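You operate a simulated robot arm through the tools that you are given. There is no shell and no other tool. Be economical: measure what you need, move in short steps, check, and stop when the job is done.

You run a simulated two-armed robot. Do the job below in one go: nothing can be reset, and whatever is moved stays where it is left.

JOB
Seal the strap tight: yellow seal in the nest, crank into the green, close the seal, lever back.
Fine: hold the boards steady for the crank and the lever. Set down upright: what you pick out.

Only the result counts: the job must be done as asked and must still hold three seconds after the hand-in. Knocking over, shifting, dropping, spilling or breaking anything else fails it. A push-on lid holds only when it is set on centred and level and pressed home; a screw cap is set on level and turned clockwise until tight.

ROBOT AND FRAMES
Two 7-joint arms with two-finger parallel grippers on one trunk, on a base that drives. Base frame: it is fixed to the floor where the robot stands at the start and does not move with it; the origin is under the middle of the robot, x ahead of it, y to its left, z up; the surface under the hand at the start is at about z = 0.85. Lengths are in m, angles in rad, forces in N, time in s.
The left shoulder is at the start at [0.07, 0.163, 1.17], the right one opposite. With the tool pointing down near the work surface each hand reaches from about 0.4 to 0.88 m from the robot's upright axis, wherever it stands, measured 20 degrees to its own side. Places, roughly: crank of the strapping tool [0.5, 0.1, 0.9]; nest of the strapping tool [0.5, 0.1, 0.9]; sealing lever [0.5, 0.1, 0.9]. Payload 3.43 kg a hand.
The tool frame of a hand sits at the grasp point between the pads (the TCP): z along the fingers, y along the line on which they close. The tips reach 0.034 m beyond it. Largest opening 0.128 m; finger width 0.024, thickness 0.012; the body of the gripper, 0.048 by 0.13 m, starts 0.096 m behind the TCP.
Orientation is that of the tool frame in the base frame, as a unit quaternion [x, y, z, w]. With the fingers straight down and closing along the base's y, the tool's x points along the base's -x, its y along +y and its z along -z.

CONTROLS
- The arms move only by the tool apply_moves. It takes "left_deltas", "right_deltas" or both (then of equal length, played together; a hand with none holds still); each is a list of rows, each a list of 7 numbers: the shift along the tool's x, y, z in m, then the turn, a rotation vector about the tool's x, y, z in rad, then the opening, from 0 (shut) to 1 (fully open). In form: [[tx, ty, tz, ax, ay, az, jaw], ...]. A call has 1 to 12 rows; each row is the pose to reach, as a shift and turn from the pose commanded when the call began, along the tool's axes at that moment. Each row takes 0.2 s and may step no farther than 0.05 m and 0.15 rad from the row before; otherwise, or with a gripper value out of range, the whole call is refused. Where a pose cannot be reached the arm comes as near as it can. A force on the tool above 50 N (or 10 N above the force at the start of the call, whichever is more), or a blocked arm, ends the call early, and 0.2 s more pass. Each finger travels about 0.153 m/s and halts on what it meets, pressing with about 31 N; the grip force reading is that of the motor and also rises with nothing between the fingers. The clock runs only during rows and for 0.2 s after the last one: add rows that repeat a pose to give the fingers time. The reply holds the time, the measured pose of the TCP, the force on the tool along the base axes, the opening and the grip force, in the units named above and with some noise, with the torque about the TCP (base axes, N m) and any sound that the robot's microphone picked up, and new pictures: "show" is both (left out), scene, wrist or none (wrist: the cameras of the hands that moved).
- Cameras (640 x 400 px; columns grow to the right, rows downward): "scene" is now at [0.1388, 0.0066, 1.4055]; the picture's right is [0.07, -1.00, 0.00], its down [-0.49, -0.04, -0.87] and it looks along [0.87, 0.06, -0.49] (base axes); focal length 280 px, centre (320, 200). "left" rides on the left gripper at [0.076, 0.011, -0.16] in its tool frame; the picture's right is [-0.15, 0.99, 0.00], its down [-0.88, -0.13, -0.46] and it looks along [-0.45, -0.07, 0.89] (tool axes); focal length 234 px, centre (320, 200). "right" rides on the right gripper at [0.076, -0.011, -0.16] in its tool frame; the picture's right is [0.15, 0.99, 0.00], its down [-0.88, 0.13, -0.46] and it looks along [-0.45, 0.07, 0.89] (tool axes); focal length 234 px, centre (320, 200). There is no depth. A picture from a camera that has moved, and an enlarged one, comes with that camera's place and axes in the base frame and with its lens.
- move_column(by): slides the trunk up (or, below 0, down) by that many m; the arms and the scene camera ride with it, the base frame stays. It gives what a move gives, with no picture.
- drive_base(legs): drives the robot by 1 to 6 legs, each [ahead, left, turn to the left] in m, m and rad, along the robot's own axes; the way and the turn of a leg run together, so that a leg with both is an arc; at most 1.5 m and 3.142 rad a leg. The arms and the cameras ride along, it lands a little off, and it stops where it bumps. It gives what a move gives, and a new picture of the scene camera.
- pan_tilt(pan, tilt): turns the head with the scene camera to pan (to the left, within 1.501 rad either way) and tilt (down, from -0.506 to 1.204), counted from straight ahead of the robot. It gives what a move gives, and a new picture of the scene camera.
- enlarge(camera, box): a new picture of the part [left, top, right, bottom] of that camera's present view, enlarged. No time passes.
- close_job(): hands the job in; it is judged then, once.

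Work in short steps. Places have to be worked out from the pictures, the camera data and where the tool is seen: move nearer, look again, correct. Check each grasp and each placing, and mend what went wrong. You have 120 turns and 260 pictures in all, those below and enlarged ones among them. Open the grippers and draw the arms clear of the work before you hand the job in, unless the task says otherwise; then end with one line.

The tools are called after ">>>" as a command line: name --argument value ..., lists and objects as JSON in quotes. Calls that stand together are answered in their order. apply_moves: Moves the arms, as the interface text tells. Its arguments: {"type":"object","properties":{"left_deltas":{"type":"array"},"right_deltas":{"type":"array"},"show":{"type":"string","enum":["both","scene","wrist","none"]}},"required":[]} The other tools are called the same way: move_column (by) slides the trunk up or down; drive_base (legs) drives the base; pan_tilt (pan, tilt) turns the head that bears the scene camera; enlarge (camera, box) takes an enlarged picture of a part of a camera's view; close_job () hands the job in.

At the start:

```text
clock: 0.0
left_tool_pos: [0.5627, 0.2979, 1.1922]
left_tcp_rot: [-0.001, 1.0, 0.0, 0.0]
left_ft_force: [0.3, 0.2, 0.3]
left_torque: [-0.01, 0.01, -0.02]
left_width: 0.1278
left_gripper_force: 0.0
right_tool_pos: [0.5042, -0.1335, 1.268]
right_tcp_rot: [0.0, 1.0, 0.001, 0.0]
right_ft_force: [-0.6, -0.2, -1.0]
right_torque: [0.0, -0.02, -0.02]
right_width: 0.128
right_gripper_force: 0.1
trunk travel left (down, up): [-0.65, 0.29]
robot x, y, heading: [0.0017, 0.0012, 0.002]
head pan, tilt: [0.072, 0.517]
```

scene: 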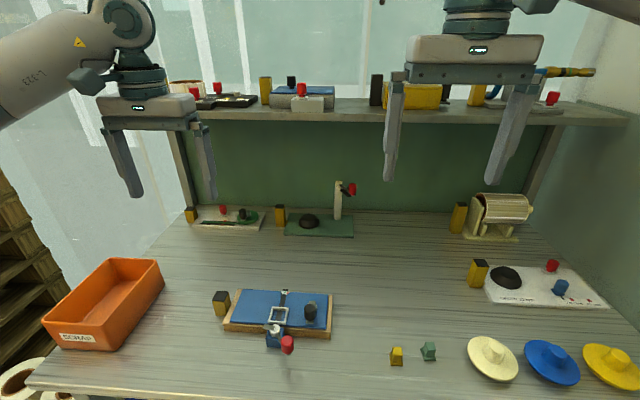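
right: 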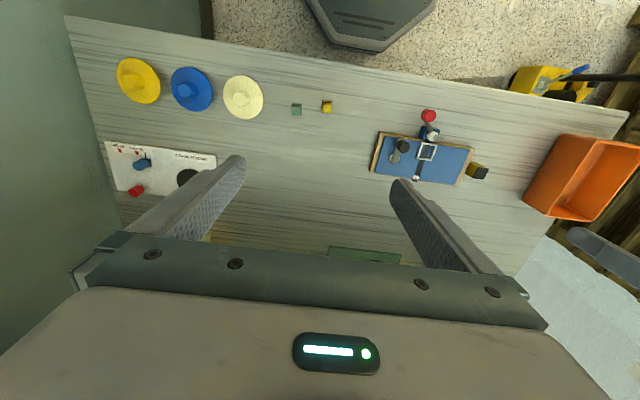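
left: 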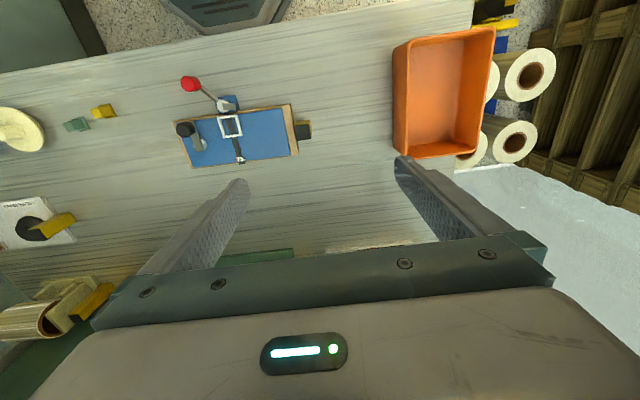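

I'll look closely at the strapping tool and the seals first.

>>> enlarge --camera "scene" --box '[200, 270, 360, 370]'

>>> enlarge --camera "left" --box '[60, 60, 320, 180]'

>>> enlarge --camera "scene" --box '[360, 320, 480, 390]'

```text
4.00 times, centred on (280, 320) of scene
camera zoom: at [0.1388, 0.0066, 1.4055], right [0.07, -1.0, 0.0], down [-0.49, -0.04, -0.87], along [0.87, 0.06, -0.49], focal length 1121 px, centre (480, -280)
```

zoom: 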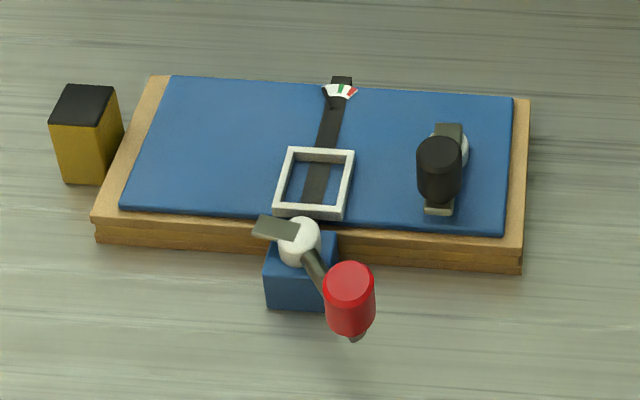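

```text
2.46 times, centred on (190, 120) of left
camera zoom: at [0.4862, 0.3094, 1.3513], right [0.15, 0.99, 0.0], down [0.88, -0.13, 0.46], along [0.45, -0.07, -0.89], focal length 576 px, centre (640, 397)
```

zoom: 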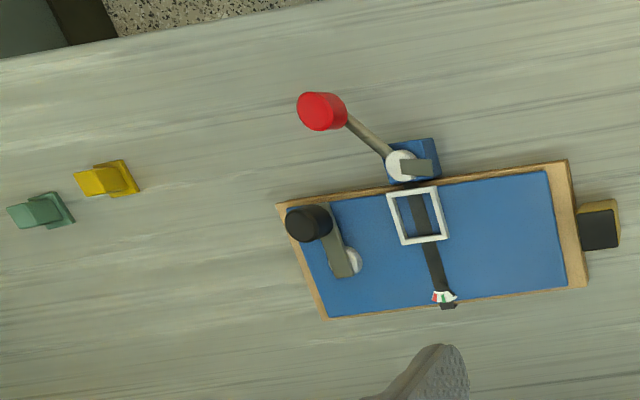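

```text
5.33 times, centred on (420, 355) of scene
camera zoom: at [0.1388, 0.0066, 1.4055], right [0.07, -1.0, 0.0], down [-0.49, -0.04, -0.87], along [0.87, 0.06, -0.49], focal length 1494 px, centre (-213, -627)
```

zoom: 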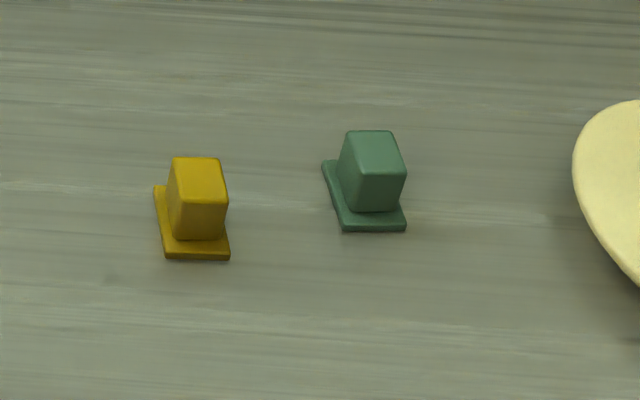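

The seal seems to be near (0.48,-0.125) and the tool near (0.5,0.1), with the block on its left as the hold. I'll bring both hands nearer for better views.

>>> apply_moves --right_deltas '[[0.005, 0.002, 0.05, 0, 0, 0, 1], [0.01, 0.004, 0.1, 0, 0, 0, 1], [0.015, 0.006, 0.15, 0, 0, 0, 1], [0.018, 0.008, 0.19, 0, 0, 0, 1], [0.02, 0.008, 0.22, 0, 0, 0, 1]]' --left_deltas '[[0.01, -0.03, 0.025, 0, 0, 0, 1], [0.02, -0.06, 0.05, 0, 0, 0, 1], [0.03, -0.09, 0.075, 0, 0, 0, 1], [0.03, -0.11, 0.09, 0, 0, 0, 1], [0.03, -0.11, 0.1, 0, 0, 0, 1]]'

```text
refused: row 1 steps farther than a row can; nothing moved
```

The step was slightly too long, so I'm using shorter rows.

>>> apply_moves --right_deltas '[[0.004, 0.002, 0.044, 0, 0, 0, 1], [0.008, 0.004, 0.088, 0, 0, 0, 1], [0.012, 0.006, 0.132, 0, 0, 0, 1], [0.016, 0.008, 0.176, 0, 0, 0, 1], [0.02, 0.008, 0.22, 0, 0, 0, 1]]' --left_deltas '[[0.008, -0.025, 0.02, 0, 0, 0, 1], [0.015, -0.05, 0.04, 0, 0, 0, 1], [0.022, -0.075, 0.06, 0, 0, 0, 1], [0.03, -0.1, 0.08, 0, 0, 0, 1], [0.03, -0.11, 0.1, 0, 0, 0, 1]]'

```text
clock: 1.2
left_tool_pos: [0.5326, 0.1887, 1.0924]
left_tcp_rot: [-0.001, 1.0, 0.0, -0.001]
left_ft_force: [0.0, 0.6, -0.6]
left_torque: [0.0, 0.02, 0.0]
left_width: 0.1281
left_gripper_force: 0.1
right_tool_pos: [0.4843, -0.1245, 1.0467]
right_tcp_rot: [0.0, 1.0, 0.0, 0.0]
right_ft_force: [0.5, 0.4, 0.5]
right_torque: [-0.04, 0.02, 0.04]
right_width: 0.1281
right_gripper_force: 0.0
trunk travel left (down, up): [-0.65, 0.29]
robot x, y, heading: [0.0015, 0.0032, 0.003]
head pan, tilt: [0.072, 0.517]
camera scene: at [0.1396, 0.0064, 1.4056], right [0.07, -1.0, 0.0], down [-0.49, -0.04, -0.87], along [0.87, 0.06, -0.5], focal length 280 px, centre (320, 200)
camera right: at [0.4099, -0.1347, 1.206], right [-0.15, 0.99, 0.0], down [0.88, 0.13, 0.46], along [0.45, 0.07, -0.89], focal length 234 px, centre (320, 200)
camera left: at [0.4568, 0.1986, 1.2508], right [0.14, 0.99, 0.0], down [0.88, -0.13, 0.45], along [0.45, -0.07, -0.89], focal length 234 px, centre (320, 200)
```

scene: 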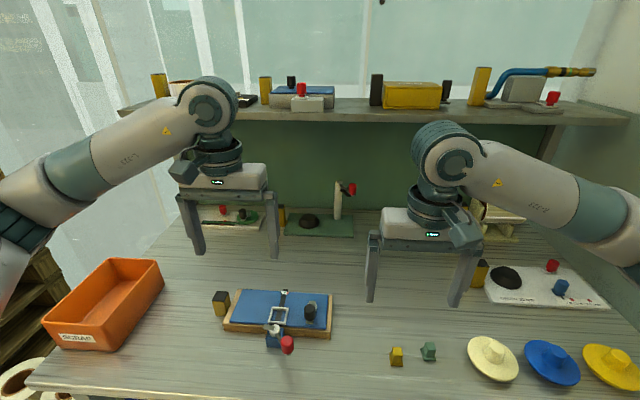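
right: 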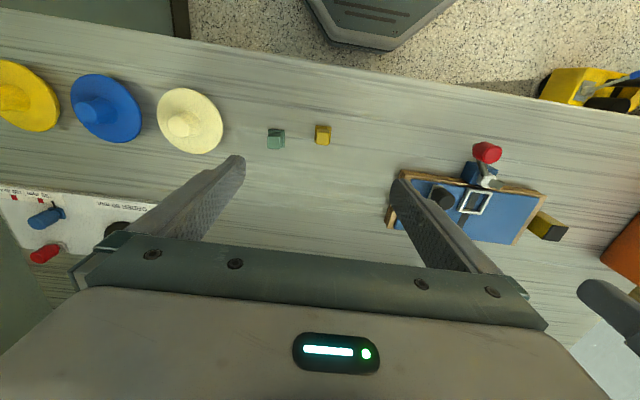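
left: 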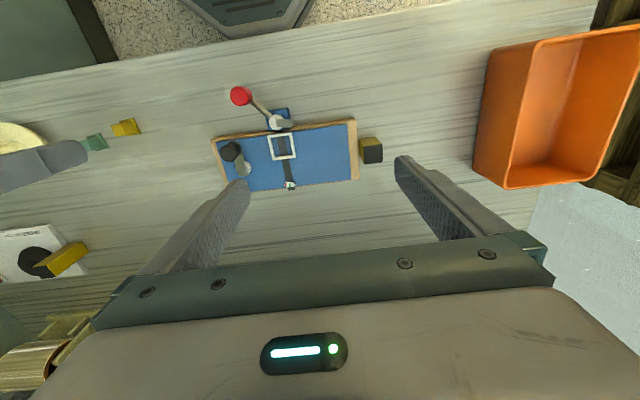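

>>> enlarge --camera "left" --box '[200, 70, 400, 195]'

>>> enlarge --camera "right" --box '[255, 110, 351, 170]'

```text
3.20 times, centred on (300, 132) of left
camera zoom: at [0.4568, 0.1986, 1.2508], right [0.14, 0.99, 0.0], down [0.88, -0.13, 0.45], along [0.45, -0.07, -0.89], focal length 749 px, centre (384, 416)
```

zoom: 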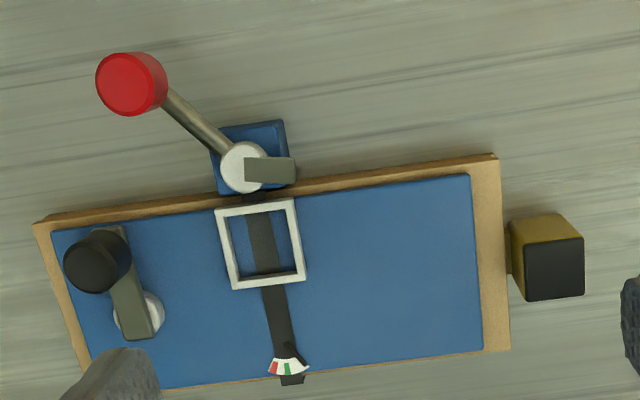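

```text
6.67 times, centred on (303, 140) of right
camera zoom: at [0.4099, -0.1347, 1.206], right [-0.15, 0.99, 0.0], down [0.88, 0.13, 0.46], along [0.45, 0.07, -0.89], focal length 1561 px, centre (433, 600)
```

zoom: 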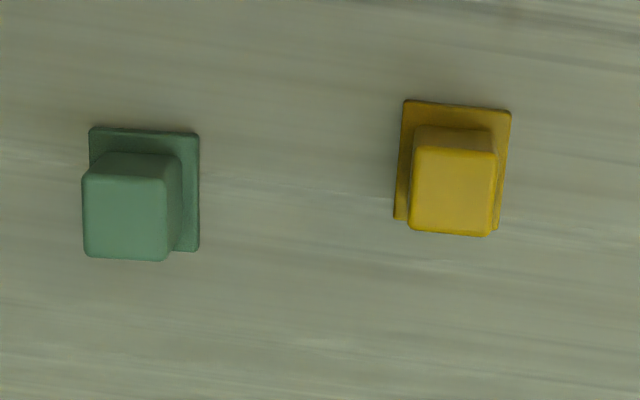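

Seal is at about (0.480,-0.119), yaw +3.5°. The nest centre is at about (0.539,0.125), yaw about -2°, rim z≈0.89. I'm going down over the seal with a narrowed gripper.

>>> apply_moves --right_deltas '[[0.002, 0.003, 0.045, 0, 0, -0.03, 0.6], [0.004, 0.006, 0.09, 0, 0, -0.061, 0.4], [0.004, 0.006, 0.11, 0, 0, -0.061, 0.4], [0.004, 0.006, 0.11, 0, 0, -0.061, 0.4]]' --show "wrist"

>>> enlarge --camera "right" --box '[240, 110, 400, 210]'

>>> enlarge --camera "scene" --box '[340, 280, 500, 380]'

```text
clock: 2.2
left_tool_pos: [0.5334, 0.188, 1.0925]
left_tcp_rot: [0.0, 1.0, 0.0, 0.0]
left_ft_force: [-0.1, -0.8, -0.2]
left_torque: [0.03, 0.02, 0.0]
left_width: 0.128
left_gripper_force: 0.0
right_tool_pos: [0.4808, -0.1185, 0.9369]
right_tcp_rot: [-0.03, 1.0, 0.001, 0.0]
right_ft_force: [0.6, -0.3, -0.5]
right_torque: [0.05, 0.01, -0.01]
right_width: 0.0512
right_gripper_force: 0.1
trunk travel left (down, up): [-0.65, 0.29]
robot x, y, heading: [-0.0012, 0.0012, -0.002]
head pan, tilt: [0.072, 0.517]
camera right: at [0.4064, -0.1336, 1.0963], right [-0.21, 0.98, 0.0], down [0.87, 0.18, 0.46], along [0.45, 0.09, -0.89], focal length 234 px, centre (320, 200)
```

right: 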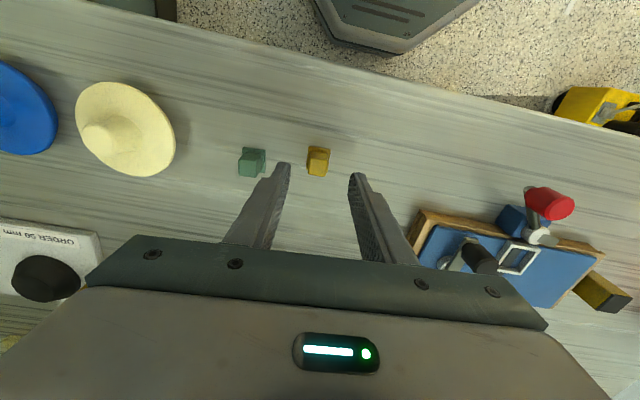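

```text
4.00 times, centred on (320, 160) of right
camera zoom: at [0.4064, -0.1336, 1.0963], right [-0.21, 0.98, 0.0], down [0.87, 0.18, 0.46], along [0.45, 0.09, -0.89], focal length 937 px, centre (320, 360)
```

zoom: 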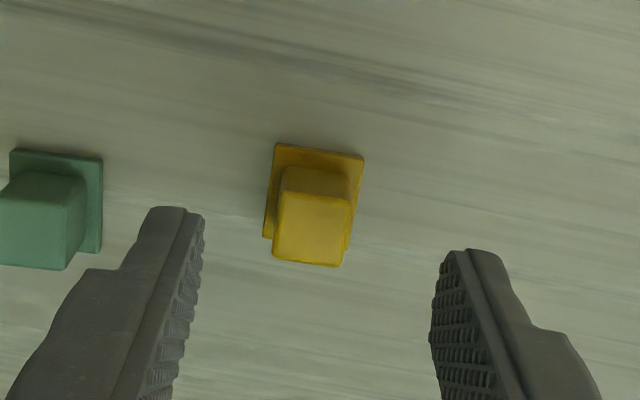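

```text
4.00 times, centred on (420, 330) of scene
camera zoom: at [0.139, 0.0066, 1.4055], right [0.07, -1.0, 0.0], down [-0.49, -0.04, -0.87], along [0.87, 0.06, -0.49], focal length 1121 px, centre (-80, -320)
```

zoom: 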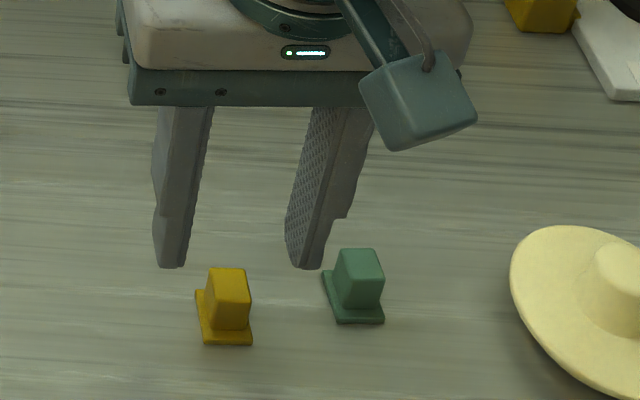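

Refined seal centre is (0.482,-0.1205). I'll adjust, go down to TCP z≈0.901 and grip the upper block.

>>> apply_moves --right_deltas '[[-0.0015, -0.002, 0.018, 0, 0, 0, 0.4], [-0.0015, -0.002, 0.036, 0, 0, 0, 0.4], [-0.0015, -0.002, 0.036, 0, 0, 0, 0.2], [-0.0015, -0.002, 0.036, 0, 0, 0, 0.08], [-0.0015, -0.002, 0.036, 0, 0, 0, 0.08], [-0.0015, -0.002, 0.036, 0, 0, 0, 0.08]]' --show "wrist"

>>> enlarge --camera "scene" --box '[340, 280, 500, 380]'

```text
clock: 3.6
left_tool_pos: [0.5332, 0.1881, 1.0915]
left_tcp_rot: [-0.001, 1.0, 0.0, 0.0]
left_ft_force: [0.5, 0.3, 0.5]
left_torque: [0.02, -0.01, 0.03]
left_width: 0.1281
left_gripper_force: 0.0
right_tool_pos: [0.4811, -0.1225, 0.9014]
right_tcp_rot: [-0.031, 1.0, 0.0, 0.0]
right_ft_force: [-0.1, -0.1, -0.5]
right_torque: [0.01, -0.01, -0.03]
right_width: 0.0167
right_gripper_force: 31.1
trunk travel left (down, up): [-0.65, 0.29]
robot x, y, heading: [-0.0001, -0.0019, -0.004]
head pan, tilt: [0.072, 0.517]
camera right: at [0.4074, -0.1361, 1.0613], right [-0.21, 0.98, 0.0], down [0.87, 0.18, 0.46], along [0.45, 0.09, -0.89], focal length 234 px, centre (320, 200)
```

right: 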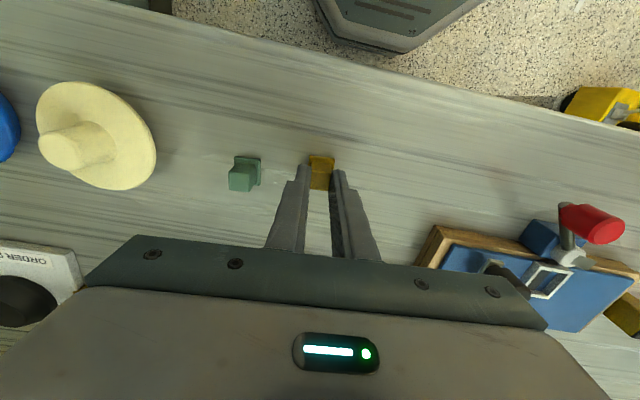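

```text
4.00 times, centred on (420, 330) of scene
camera zoom: at [0.1389, 0.0065, 1.4055], right [0.07, -1.0, 0.0], down [-0.49, -0.04, -0.87], along [0.87, 0.06, -0.49], focal length 1121 px, centre (-80, -320)
```

zoom: 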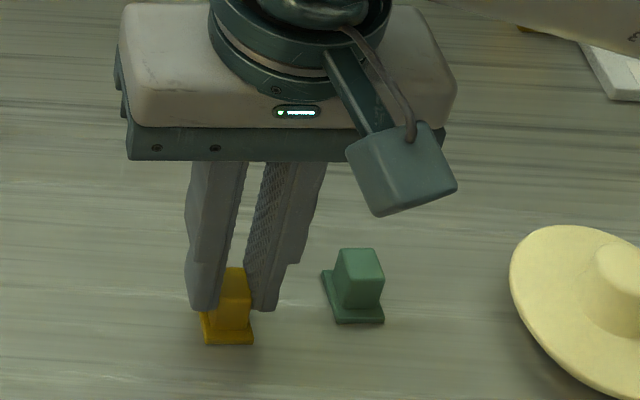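

Grip is good (0.0167 wide). I'll lift the seal while the left hand moves over the hold block at about (0.565,0.26), turning so that it closes along x.

>>> apply_moves --left_deltas '[[-0.004, 0.008, 0.0, 0, 0, 0.143, 1], [-0.008, 0.016, 0.0, 0, 0, 0.286, 1], [-0.012, 0.024, 0.0, 0, 0, 0.429, 1], [-0.016, 0.032, 0.0, 0, 0, 0.571, 1], [-0.02, 0.04, 0.0, 0, 0, 0.714, 1], [-0.024, 0.048, 0.0, 0, 0, 0.857, 1], [-0.028, 0.056, 0.01, 0, 0, 1.0, 1], [-0.032, 0.064, 0.02, 0, 0, 1.143, 1], [-0.032, 0.072, 0.03, 0, 0, 1.286, 0.8], [-0.032, 0.072, 0.03, 0, 0, 1.43, 0.6], [-0.032, 0.072, 0.03, 0, 0, 1.571, 0.55], [-0.032, 0.072, 0.03, 0, 0, 1.571, 0.55]]' --right_deltas '[[0, 0, -0.01, 0, 0, 0, 0.08], [0, 0, -0.02, 0, 0, 0, 0.08], [0, 0, -0.035, 0, 0, 0, 0.08], [0, 0, -0.05, 0, 0, 0, 0.08], [0, 0, -0.065, 0, 0, 0, 0.08], [0, 0, -0.08, 0, 0, 0, 0.08], [0, 0, -0.095, 0, 0, 0, 0.08], [0, 0, -0.11, 0, 0, 0, 0.08], [0, 0, -0.11, 0, 0, 0, 0.08], [0, 0, -0.11, 0, 0, 0, 0.08], [0, 0, -0.11, 0, 0, 0, 0.08], [0, 0, -0.11, 0, 0, 0, 0.08]]'

```text
clock: 6.2
left_tool_pos: [0.4303, 0.1717, 1.0702]
left_tcp_rot: [0.698, 0.716, 0.003, 0.0]
left_ft_force: [0.1, 0.2, -0.6]
left_torque: [0.04, 0.05, 0.02]
left_width: 0.0703
left_gripper_force: 0.2
left hand out of reach, approached as far as the arm can: row 8, 9, 10, 11, 12
right_tool_pos: [0.4825, -0.1226, 1.0095]
right_tcp_rot: [-0.031, 1.0, 0.001, 0.0]
right_ft_force: [0.0, -1.5, -0.2]
right_torque: [-0.01, 0.0, 0.05]
right_width: 0.0101
right_gripper_force: 0.1
trunk travel left (down, up): [-0.65, 0.29]
robot x, y, heading: [0.0013, -0.0012, 0.003]
head pan, tilt: [0.072, 0.517]
camera scene: at [0.141, 0.0039, 1.4053], right [0.07, -1.0, 0.0], down [-0.49, -0.03, -0.87], along [0.87, 0.06, -0.5], focal length 280 px, centre (320, 200)
camera right: at [0.4098, -0.1382, 1.1696], right [-0.21, 0.98, 0.0], down [0.87, 0.18, 0.45], along [0.44, 0.1, -0.89], focal length 234 px, centre (320, 200)
camera left: at [0.4388, 0.2467, 1.2288], right [0.99, -0.12, 0.0], down [-0.11, -0.89, 0.45], along [-0.05, -0.45, -0.89], focal length 234 px, centre (320, 200)
```

scene: 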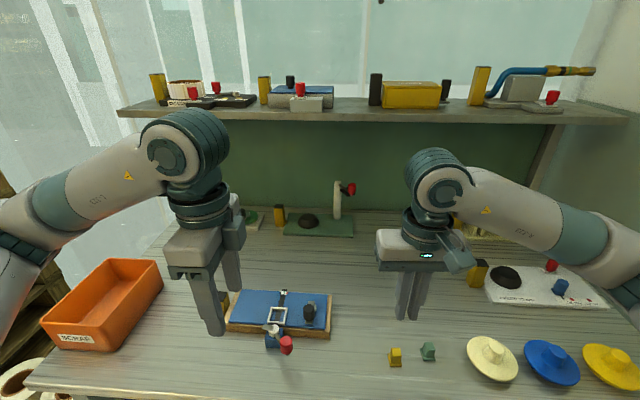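
right: 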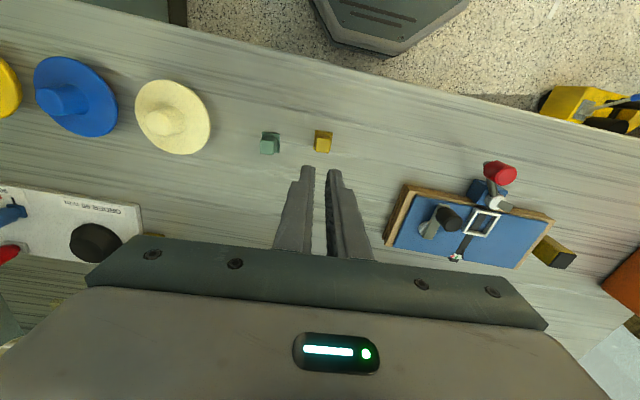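
left: 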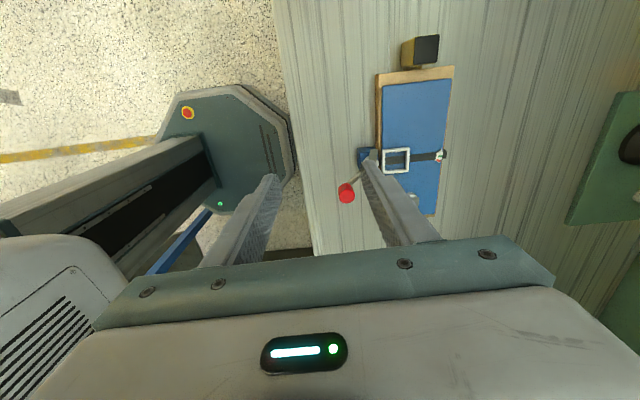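

The seal slipped out: the jaw target only just closed on it, or the block tapers. The left wrist can't turn that far either, so I'll hold the block's upper part closing along y, above the board. Next I'll check the seal.

>>> enlarge --camera "right" --box '[255, 110, 383, 190]'

>>> enlarge --camera "scene" --box '[370, 330, 450, 380]'

>>> enlarge --camera "left" --box '[320, 20, 480, 120]'

```text
5.00 times, centred on (319, 150) of right
camera zoom: at [0.4098, -0.1382, 1.1696], right [-0.21, 0.98, 0.0], down [0.87, 0.18, 0.45], along [0.44, 0.1, -0.89], focal length 1171 px, centre (325, 450)
```

zoom: 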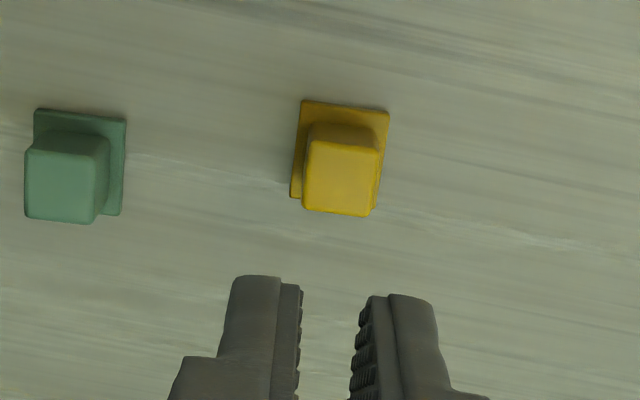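

```text
8.00 times, centred on (410, 355) of scene
camera zoom: at [0.141, 0.0039, 1.4053], right [0.07, -1.0, 0.0], down [-0.49, -0.03, -0.87], along [0.87, 0.06, -0.5], focal length 2242 px, centre (-400, -1040)
```

zoom: 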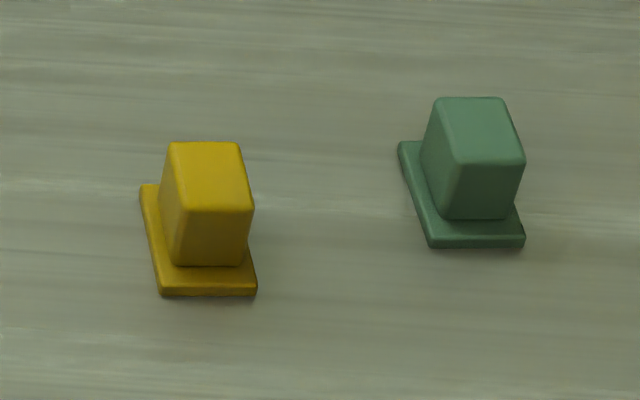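

```text
4.00 times, centred on (400, 70) of left
camera zoom: at [0.4388, 0.2467, 1.2288], right [0.99, -0.12, 0.0], down [-0.11, -0.89, 0.45], along [-0.05, -0.45, -0.89], focal length 937 px, centre (0, 720)
```

zoom: 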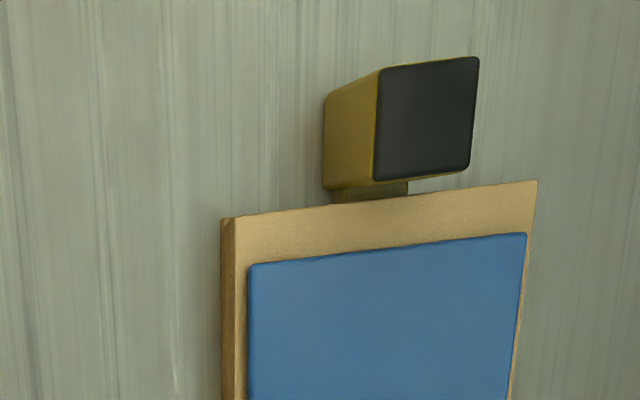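

The block is only about 0.02 m tall, so my grip was too shallow. I'll regrip deeper (TCP z≈0.895) with the jaw fully closed, and bring the left hand back to yaw 0, off to the side.

>>> apply_moves --right_deltas '[[0, 0.0035, 0.03, 0, 0, 0, 0.35], [0, 0.0035, 0.065, 0, 0, 0, 0.35], [0, 0.0035, 0.1, 0, 0, 0, 0.35], [0, 0.0035, 0.1145, 0, 0, 0, 0.35], [0, 0.0035, 0.1145, 0, 0, 0, 0.35], [0, 0.0035, 0.1145, 0, 0, 0, 0.1], [0, 0.0035, 0.1145, 0, 0, 0, 0], [0, 0.0035, 0.1145, 0, 0, 0, 0], [0, 0.0035, 0.1145, 0, 0, 0, 0], [0, 0.0035, 0.1145, 0, 0, 0, 0]]' --left_deltas '[[0, 0, 0, 0, 0, -0.145, 1], [0, 0, 0, 0, 0, -0.29, 1], [0, 0, 0, 0, 0, -0.435, 1], [0, 0, 0, 0, 0, -0.58, 1], [0, 0, 0, 0, 0, -0.725, 1], [0, 0, 0, 0, 0, -0.87, 1], [0, 0, 0, 0, 0, -1.015, 1], [0, 0, 0, 0, 0, -1.16, 1], [0, 0, 0, 0, 0, -1.305, 1], [0, 0, 0, 0, 0, -1.45, 1]]'

>>> enlarge --camera "scene" --box '[340, 280, 500, 380]'

```text
clock: 8.4
left_tool_pos: [0.4291, 0.1729, 1.0669]
left_tcp_rot: [0.059, 0.998, 0.001, 0.0]
left_ft_force: [0.3, 0.3, 1.2]
left_torque: [-0.02, 0.03, 0.05]
left_width: 0.128
left_gripper_force: 0.1
right_tool_pos: [0.4806, -0.1172, 0.897]
right_tcp_rot: [-0.03, 1.0, 0.0, 0.0]
right_ft_force: [0.6, 0.4, -0.3]
right_torque: [0.0, -0.01, 0.03]
right_width: 0.0164
right_gripper_force: 30.7
trunk travel left (down, up): [-0.65, 0.29]
robot x, y, heading: [0.0003, 0.0014, -0.001]
head pan, tilt: [0.072, 0.517]
camera scene: at [0.1388, 0.0066, 1.4055], right [0.07, -1.0, 0.0], down [-0.49, -0.04, -0.87], along [0.87, 0.06, -0.49], focal length 280 px, centre (320, 200)
camera right: at [0.4072, -0.132, 1.0567], right [-0.21, 0.98, 0.0], down [0.87, 0.18, 0.46], along [0.45, 0.09, -0.89], focal length 234 px, centre (320, 200)
camera left: at [0.3549, 0.1929, 1.2256], right [0.26, 0.97, 0.0], down [0.86, -0.23, 0.46], along [0.44, -0.12, -0.89], focal length 234 px, centre (320, 200)
```

scene: 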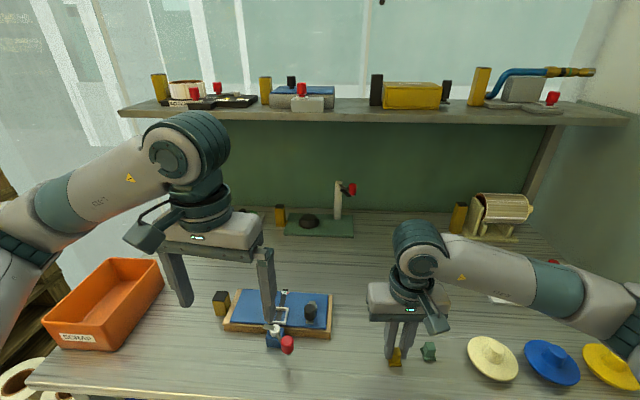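
right: 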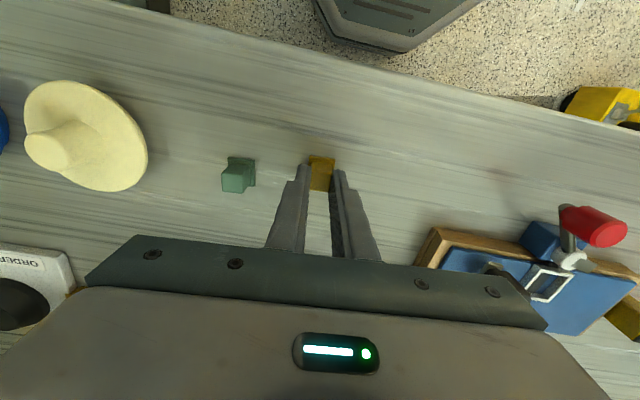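
left: 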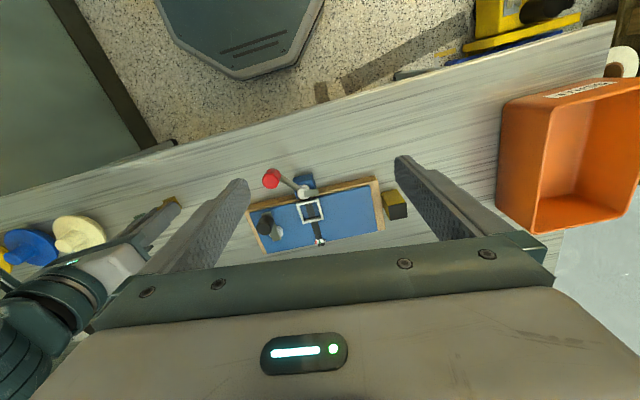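

```text
4.00 times, centred on (420, 330) of scene
camera zoom: at [0.1388, 0.0066, 1.4055], right [0.07, -1.0, 0.0], down [-0.49, -0.04, -0.87], along [0.87, 0.06, -0.49], focal length 1121 px, centre (-80, -320)
```

zoom: 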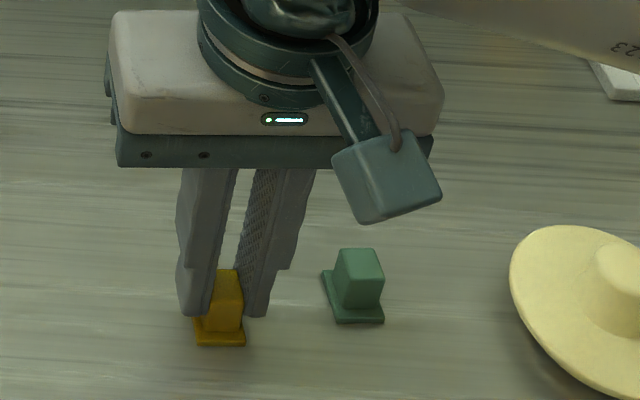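

Holding again (0.0164). I'll lift slowly and move the left hand out to the left.

>>> apply_moves --right_deltas '[[0, 0, -0.01, 0, 0, 0, 0], [0, 0, -0.02, 0, 0, 0, 0], [0, 0, -0.04, 0, 0, 0, 0], [0, 0, -0.06, 0, 0, 0, 0], [0, 0, -0.08, 0, 0, 0, 0], [0, 0, -0.1, 0, 0, 0, 0]]' --left_deltas '[[-0.014, 0.023, -0.005, 0, 0, -0.014, 1], [-0.028, 0.047, -0.01, 0, 0, -0.028, 1], [-0.042, 0.07, -0.015, 0, 0, -0.042, 1], [-0.056, 0.094, -0.02, 0, 0, -0.056, 1], [-0.07, 0.117, -0.025, 0, 0, -0.07, 1], [-0.084, 0.141, -0.03, 0, 0, -0.083, 1]]'

>>> enlarge --camera "right" --box '[255, 110, 383, 190]'

```text
clock: 9.8
left_tool_pos: [0.53, 0.3033, 1.0974]
left_tcp_rot: [0.018, 1.0, 0.0, 0.0]
left_ft_force: [0.3, -0.1, -0.6]
left_torque: [-0.01, 0.0, 0.0]
left_width: 0.1278
left_gripper_force: 0.1
right_tool_pos: [0.4801, -0.1172, 0.9985]
right_tcp_rot: [-0.03, 1.0, 0.0, 0.001]
right_ft_force: [-0.7, 0.1, -0.8]
right_torque: [0.0, -0.01, 0.0]
right_width: 0.0165
right_gripper_force: 31.0
trunk travel left (down, up): [-0.65, 0.29]
robot x, y, heading: [0.002, -0.0006, -0.0]
head pan, tilt: [0.072, 0.517]
camera scene: at [0.1386, 0.0076, 1.4055], right [0.07, -1.0, 0.0], down [-0.49, -0.04, -0.87], along [0.87, 0.06, -0.49], focal length 280 px, centre (320, 200)
camera right: at [0.4071, -0.1308, 1.1571], right [-0.21, 0.98, 0.0], down [0.87, 0.18, 0.46], along [0.45, 0.09, -0.89], focal length 234 px, centre (320, 200)
camera left: at [0.4544, 0.3175, 1.2555], right [0.18, 0.98, 0.0], down [0.88, -0.16, 0.46], along [0.45, -0.08, -0.89], focal length 234 px, centre (320, 200)
```

scene: 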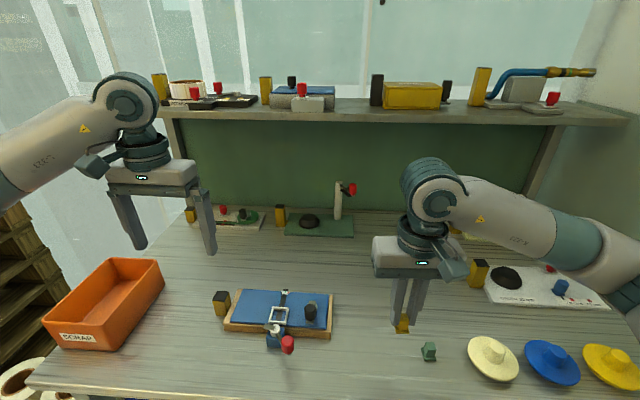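
right: 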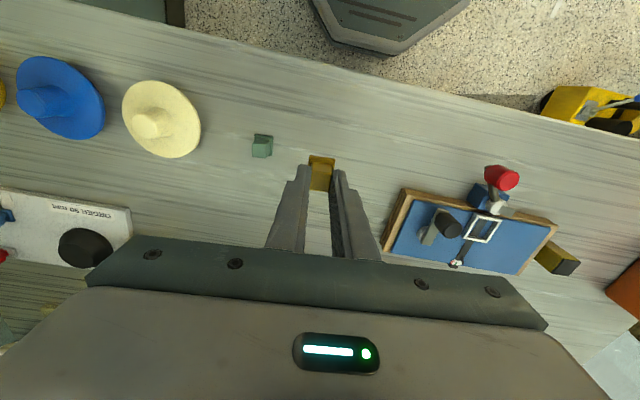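
left: 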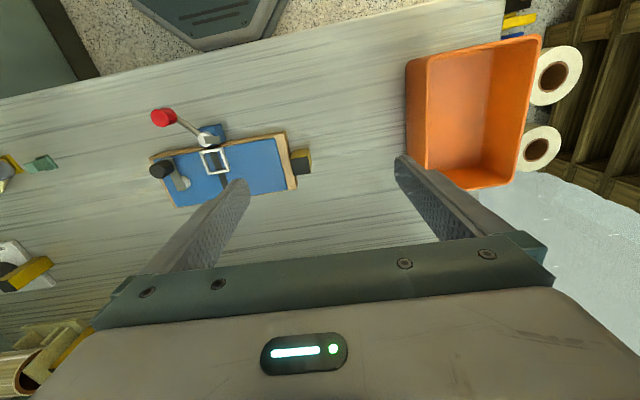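

```text
5.00 times, centred on (319, 150) of right
camera zoom: at [0.4071, -0.1308, 1.1571], right [-0.21, 0.98, 0.0], down [0.87, 0.18, 0.46], along [0.45, 0.09, -0.89], focal length 1171 px, centre (325, 450)
```

zoom: 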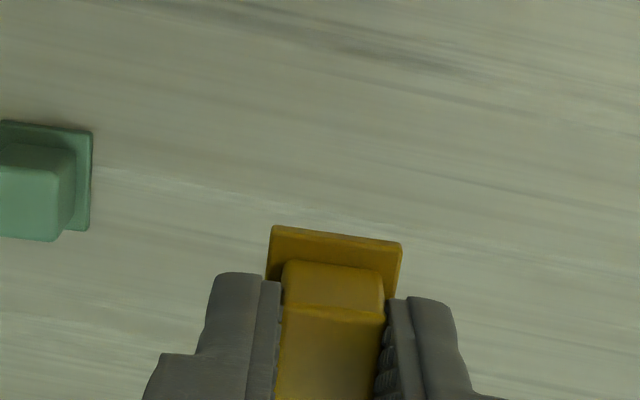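

Seal is held straight. I'll carry it over the nest at (0.539,0.125), turn it to the nest's yaw, and move the left hand a bit further out.

>>> apply_moves --right_deltas '[[-0.0123, 0.0397, -0.003, 0, 0, 0.016, 0], [-0.0246, 0.0793, -0.003, 0, 0, 0.032, 0], [-0.0369, 0.119, -0.003, 0, 0, 0.048, 0], [-0.0491, 0.1586, -0.003, 0, 0, 0.064, 0], [-0.0614, 0.1983, -0.003, 0, 0, 0.08, 0], [-0.0737, 0.2379, -0.003, 0, 0, 0.096, 0], [-0.0737, 0.2379, -0.003, 0, 0, 0.096, 0]]' --left_deltas '[[0, 0.02, 0, 0, 0, 0, 1], [0, 0.04, 0, 0, 0, 0, 1], [0, 0.06, 0, 0, 0, 0, 1], [0, 0.06, 0, 0, 0, 0, 1], [0, 0.06, 0, 0, 0, 0, 1], [0, 0.06, 0, 0, 0, 0, 1], [0, 0.06, 0, 0, 0, 0, 1]]'

>>> enlarge --camera "right" --box '[240, 110, 400, 210]'

>>> enlarge --camera "scene" --box '[200, 260, 360, 360]'

```text
clock: 11.4
left_tool_pos: [0.5313, 0.3605, 1.0964]
left_tcp_rot: [0.019, 1.0, 0.0, -0.001]
left_ft_force: [-0.2, -0.4, 0.7]
left_torque: [0.03, 0.0, 0.01]
left_width: 0.128
left_gripper_force: 0.1
right_tool_pos: [0.5397, 0.1234, 0.9992]
right_tcp_rot: [0.019, 1.0, 0.001, -0.001]
right_ft_force: [0.4, 0.0, -0.7]
right_torque: [0.04, 0.0, -0.01]
right_width: 0.0166
right_gripper_force: 30.4
trunk travel left (down, up): [-0.65, 0.29]
robot x, y, heading: [0.001, 0.001, 0.003]
head pan, tilt: [0.072, 0.517]
camera scene: at [0.1389, 0.0052, 1.4055], right [0.07, -1.0, 0.0], down [-0.49, -0.03, -0.87], along [0.87, 0.06, -0.49], focal length 280 px, centre (320, 200)
camera right: at [0.4646, 0.1164, 1.1592], right [-0.11, 0.99, 0.0], down [0.88, 0.1, 0.46], along [0.45, 0.05, -0.89], focal length 234 px, centre (320, 200)
camera left: at [0.4561, 0.3755, 1.2553], right [0.18, 0.98, 0.0], down [0.88, -0.16, 0.46], along [0.45, -0.08, -0.89], focal length 234 px, centre (320, 200)
```

scene: 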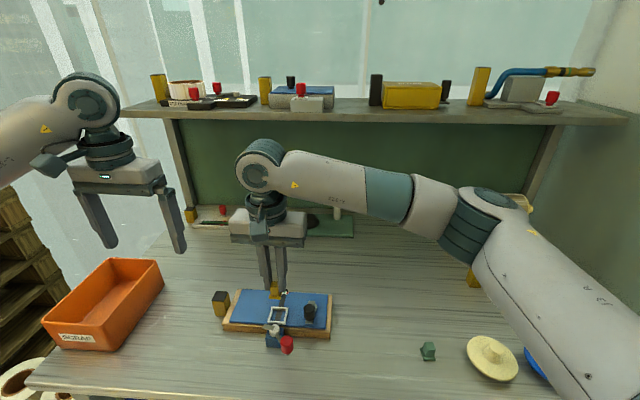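
right: 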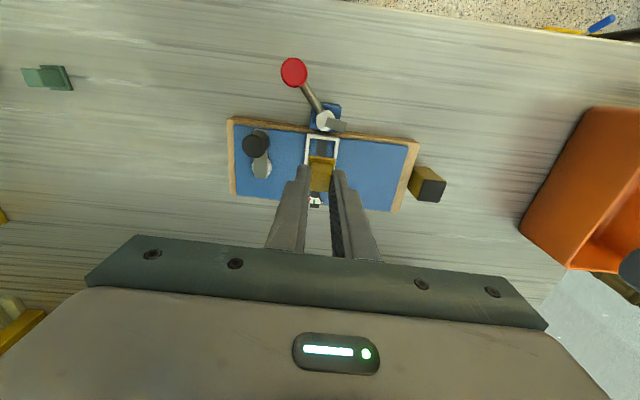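
left: 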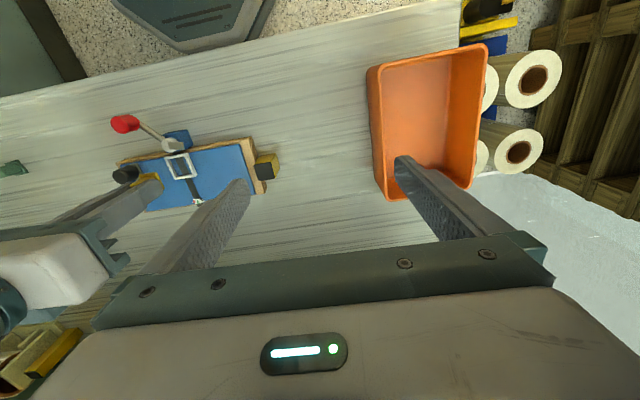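

```text
4.00 times, centred on (320, 160) of right
camera zoom: at [0.4646, 0.1164, 1.1592], right [-0.11, 0.99, 0.0], down [0.88, 0.1, 0.46], along [0.45, 0.05, -0.89], focal length 937 px, centre (320, 360)
```

zoom: 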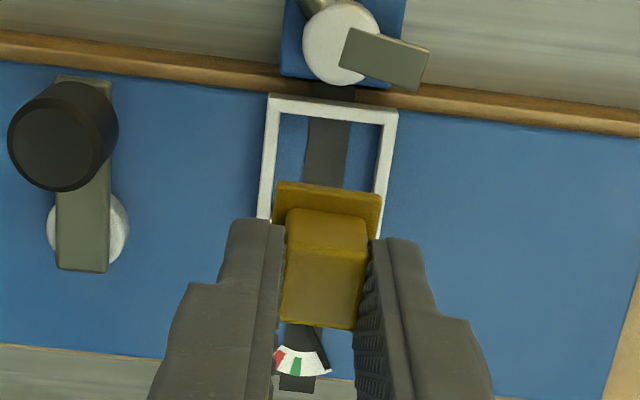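

```text
4.00 times, centred on (280, 310) of scene
camera zoom: at [0.1389, 0.0052, 1.4055], right [0.07, -1.0, 0.0], down [-0.49, -0.03, -0.87], along [0.87, 0.06, -0.49], focal length 1121 px, centre (480, -240)
```

zoom: 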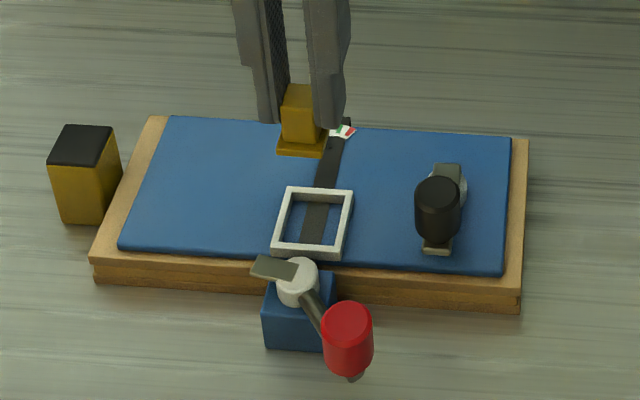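

Nest offset looks like about +1.7 mm in y, and I shift +2 mm in x. Going down to just above the rim, then checking again.

>>> apply_moves --right_deltas '[[-0.002, 0.0017, 0.025, 0, 0, 0, 0], [-0.002, 0.0017, 0.05, 0, 0, 0, 0], [-0.002, 0.0017, 0.05, 0, 0, 0, 0]]' --show "none"

>>> enlarge --camera "right" --box '[272, 120, 368, 180]'

>>> enlarge --camera "scene" --box '[240, 275, 320, 325]'

>>> enlarge --camera "left" --box '[130, 130, 226, 190]'

```text
clock: 12.2
left_tool_pos: [0.5312, 0.3627, 1.0961]
left_tcp_rot: [0.019, 1.0, 0.0, 0.0]
left_ft_force: [0.4, -0.5, 0.6]
left_torque: [-0.02, 0.01, 0.02]
left_width: 0.1283
left_gripper_force: 0.1
right_tool_pos: [0.5421, 0.1262, 0.9512]
right_tcp_rot: [0.017, 1.0, 0.0, 0.0]
right_ft_force: [-0.2, -0.9, -0.2]
right_torque: [-0.02, 0.03, 0.01]
right_width: 0.0169
right_gripper_force: 31.1
trunk travel left (down, up): [-0.65, 0.29]
robot x, y, heading: [0.0011, 0.0018, 0.001]
head pan, tilt: [0.072, 0.517]
```

```text
6.67 times, centred on (320, 150) of right
camera zoom: at [0.4671, 0.1192, 1.1096], right [-0.11, 0.99, 0.0], down [0.88, 0.1, 0.46], along [0.45, 0.05, -0.89], focal length 1561 px, centre (320, 533)
```

zoom: 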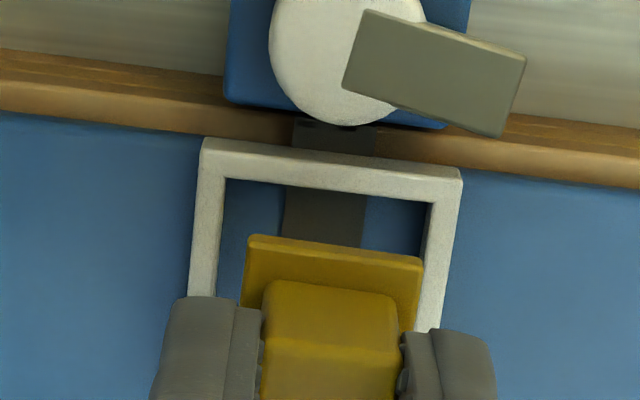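

```text
8.00 times, centred on (280, 300) of scene
camera zoom: at [0.1386, 0.0071, 1.4056], right [0.07, -1.0, 0.0], down [-0.49, -0.04, -0.87], along [0.87, 0.06, -0.49], focal length 2242 px, centre (640, -600)
```

zoom: 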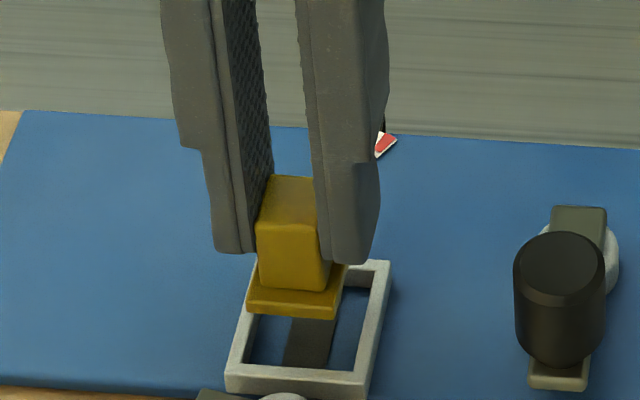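

```text
6.67 times, centred on (178, 160) of left
camera zoom: at [0.4558, 0.3772, 1.2548], right [0.18, 0.98, 0.0], down [0.88, -0.16, 0.46], along [0.45, -0.08, -0.89], focal length 1561 px, centre (1267, 467)
```

zoom: 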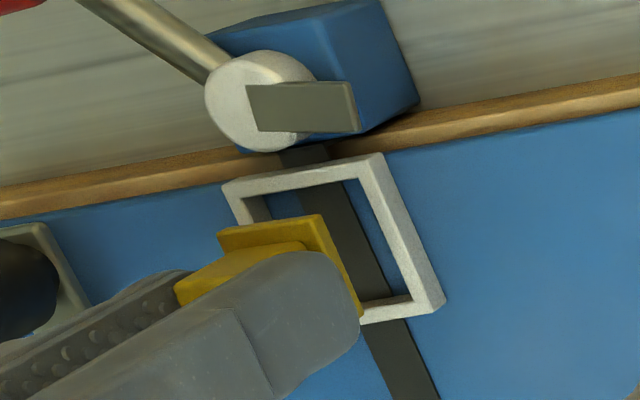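

The seal is slightly too far in +x (~1.5 mm) and +y (~1 mm). I'll correct that and lower it nearly to the rim.

>>> apply_moves --right_deltas '[[0.0015, -0.001, 0.005, 0, 0, 0, 0], [0.0015, -0.001, 0.01, 0, 0, 0, 0], [0.0015, -0.001, 0.01, 0, 0, 0, 0]]' --show "none"

>>> enlarge --camera "right" --box '[272, 120, 368, 180]'

>>> enlarge --camera "scene" --box '[256, 290, 304, 320]'

>>> enlarge --camera "left" --box '[154, 145, 202, 175]'

```text
clock: 13.0
left_tool_pos: [0.5313, 0.3632, 1.0961]
left_tcp_rot: [0.018, 1.0, 0.0, 0.0]
left_ft_force: [0.3, -0.4, 0.3]
left_torque: [-0.01, -0.01, -0.03]
left_width: 0.128
left_gripper_force: 0.1
right_tool_pos: [0.5412, 0.1239, 0.9416]
right_tcp_rot: [0.018, 1.0, 0.0, 0.0]
right_ft_force: [-1.1, 1.3, 0.7]
right_torque: [0.0, -0.02, -0.02]
right_width: 0.0166
right_gripper_force: 30.9
trunk travel left (down, up): [-0.65, 0.29]
robot x, y, heading: [0.0016, 0.0017, 0.003]
head pan, tilt: [0.072, 0.517]
```

```text
6.67 times, centred on (320, 150) of right
camera zoom: at [0.4659, 0.1178, 1.0999], right [-0.11, 0.99, 0.0], down [0.88, 0.1, 0.46], along [0.45, 0.05, -0.89], focal length 1561 px, centre (320, 533)
```

zoom: 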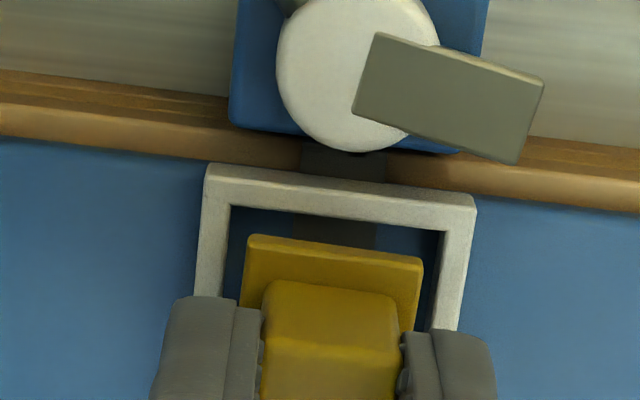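

```text
13.33 times, centred on (280, 305) of scene
camera zoom: at [0.1388, 0.0067, 1.4055], right [0.07, -1.0, 0.0], down [-0.49, -0.04, -0.87], along [0.87, 0.06, -0.49], focal length 3736 px, centre (853, -1200)
```

zoom: 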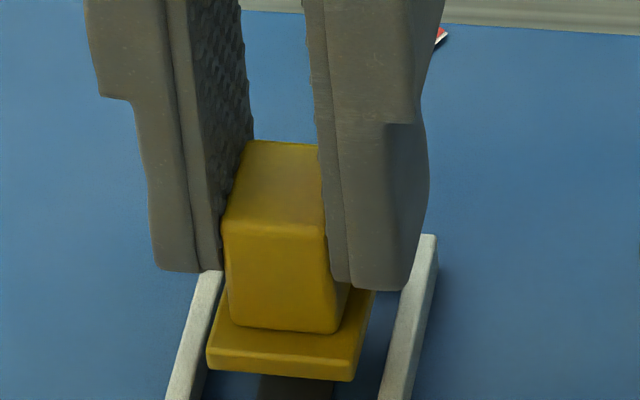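

```text
13.33 times, centred on (178, 160) of left
camera zoom: at [0.456, 0.3769, 1.2549], right [0.18, 0.98, 0.0], down [0.88, -0.16, 0.46], along [0.45, -0.08, -0.89], focal length 3122 px, centre (2213, 733)
```

zoom: 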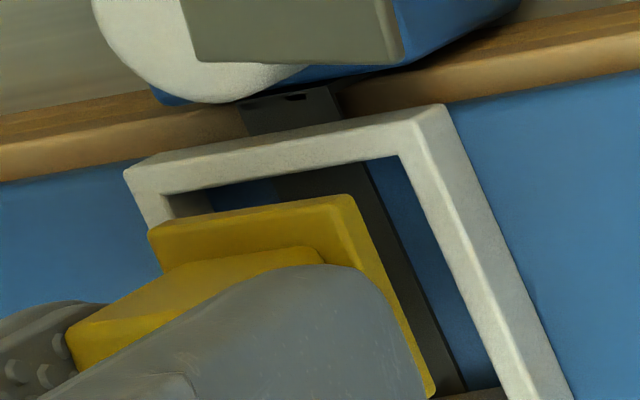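

Estimates average out to centred within the nest slack (about 5–7 mm). I'll lower it in.

>>> apply_moves --right_deltas '[[0, -0.0005, 0.004, 0, 0, 0, 0], [0, -0.0005, 0.008, 0, 0, 0, 0], [0, -0.0005, 0.011, 0, 0, 0, 0], [0, -0.0005, 0.011, 0, 0, 0, 0]]' --show "none"

>>> enlarge --camera "right" --box '[272, 120, 368, 180]'

>>> enlarge --camera "scene" --box '[248, 290, 312, 330]'

>>> enlarge --camera "left" --box '[154, 145, 202, 175]'

```text
clock: 14.0
left_tool_pos: [0.5317, 0.362, 1.0947]
left_tcp_rot: [0.019, 1.0, 0.0, 0.0]
left_ft_force: [0.4, -0.3, 0.5]
left_torque: [-0.01, -0.03, 0.0]
left_width: 0.1279
left_gripper_force: 0.0
right_tool_pos: [0.5407, 0.1244, 0.9289]
right_tcp_rot: [0.017, 1.0, 0.0, 0.0]
right_ft_force: [0.2, -0.4, 0.2]
right_torque: [0.01, 0.01, 0.0]
right_width: 0.0165
right_gripper_force: 31.5
trunk travel left (down, up): [-0.65, 0.29]
robot x, y, heading: [-0.0002, 0.0015, -0.0]
head pan, tilt: [0.072, 0.517]
```

```text
6.67 times, centred on (320, 150) of right
camera zoom: at [0.4658, 0.1171, 1.0883], right [-0.11, 0.99, 0.0], down [0.88, 0.1, 0.46], along [0.45, 0.05, -0.89], focal length 1561 px, centre (320, 533)
```

zoom: 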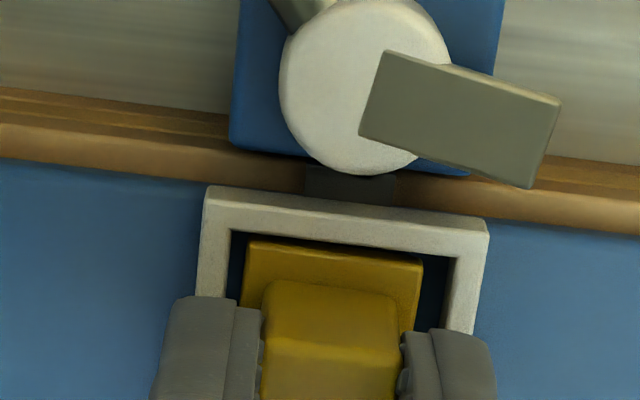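

```text
10.00 times, centred on (280, 310) of scene
camera zoom: at [0.1388, 0.0067, 1.4055], right [0.07, -1.0, 0.0], down [-0.49, -0.04, -0.87], along [0.87, 0.06, -0.49], focal length 2802 px, centre (720, -900)
```

zoom: 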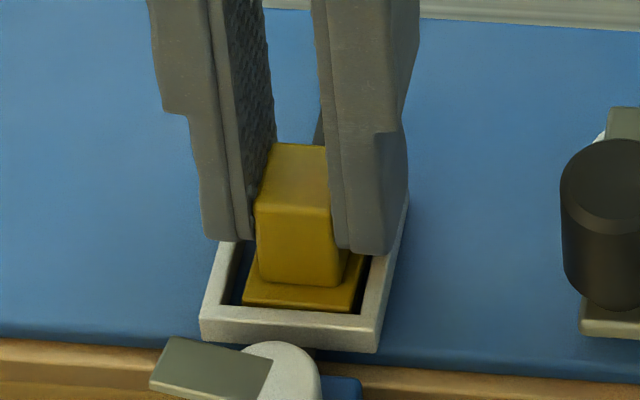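

```text
13.33 times, centred on (178, 160) of left
camera zoom: at [0.456, 0.3769, 1.2548], right [0.18, 0.98, 0.0], down [0.88, -0.16, 0.46], along [0.45, -0.08, -0.89], focal length 3122 px, centre (2213, 733)
```

zoom: 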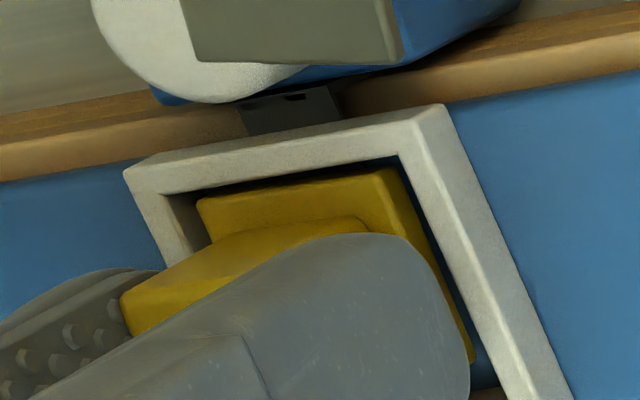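

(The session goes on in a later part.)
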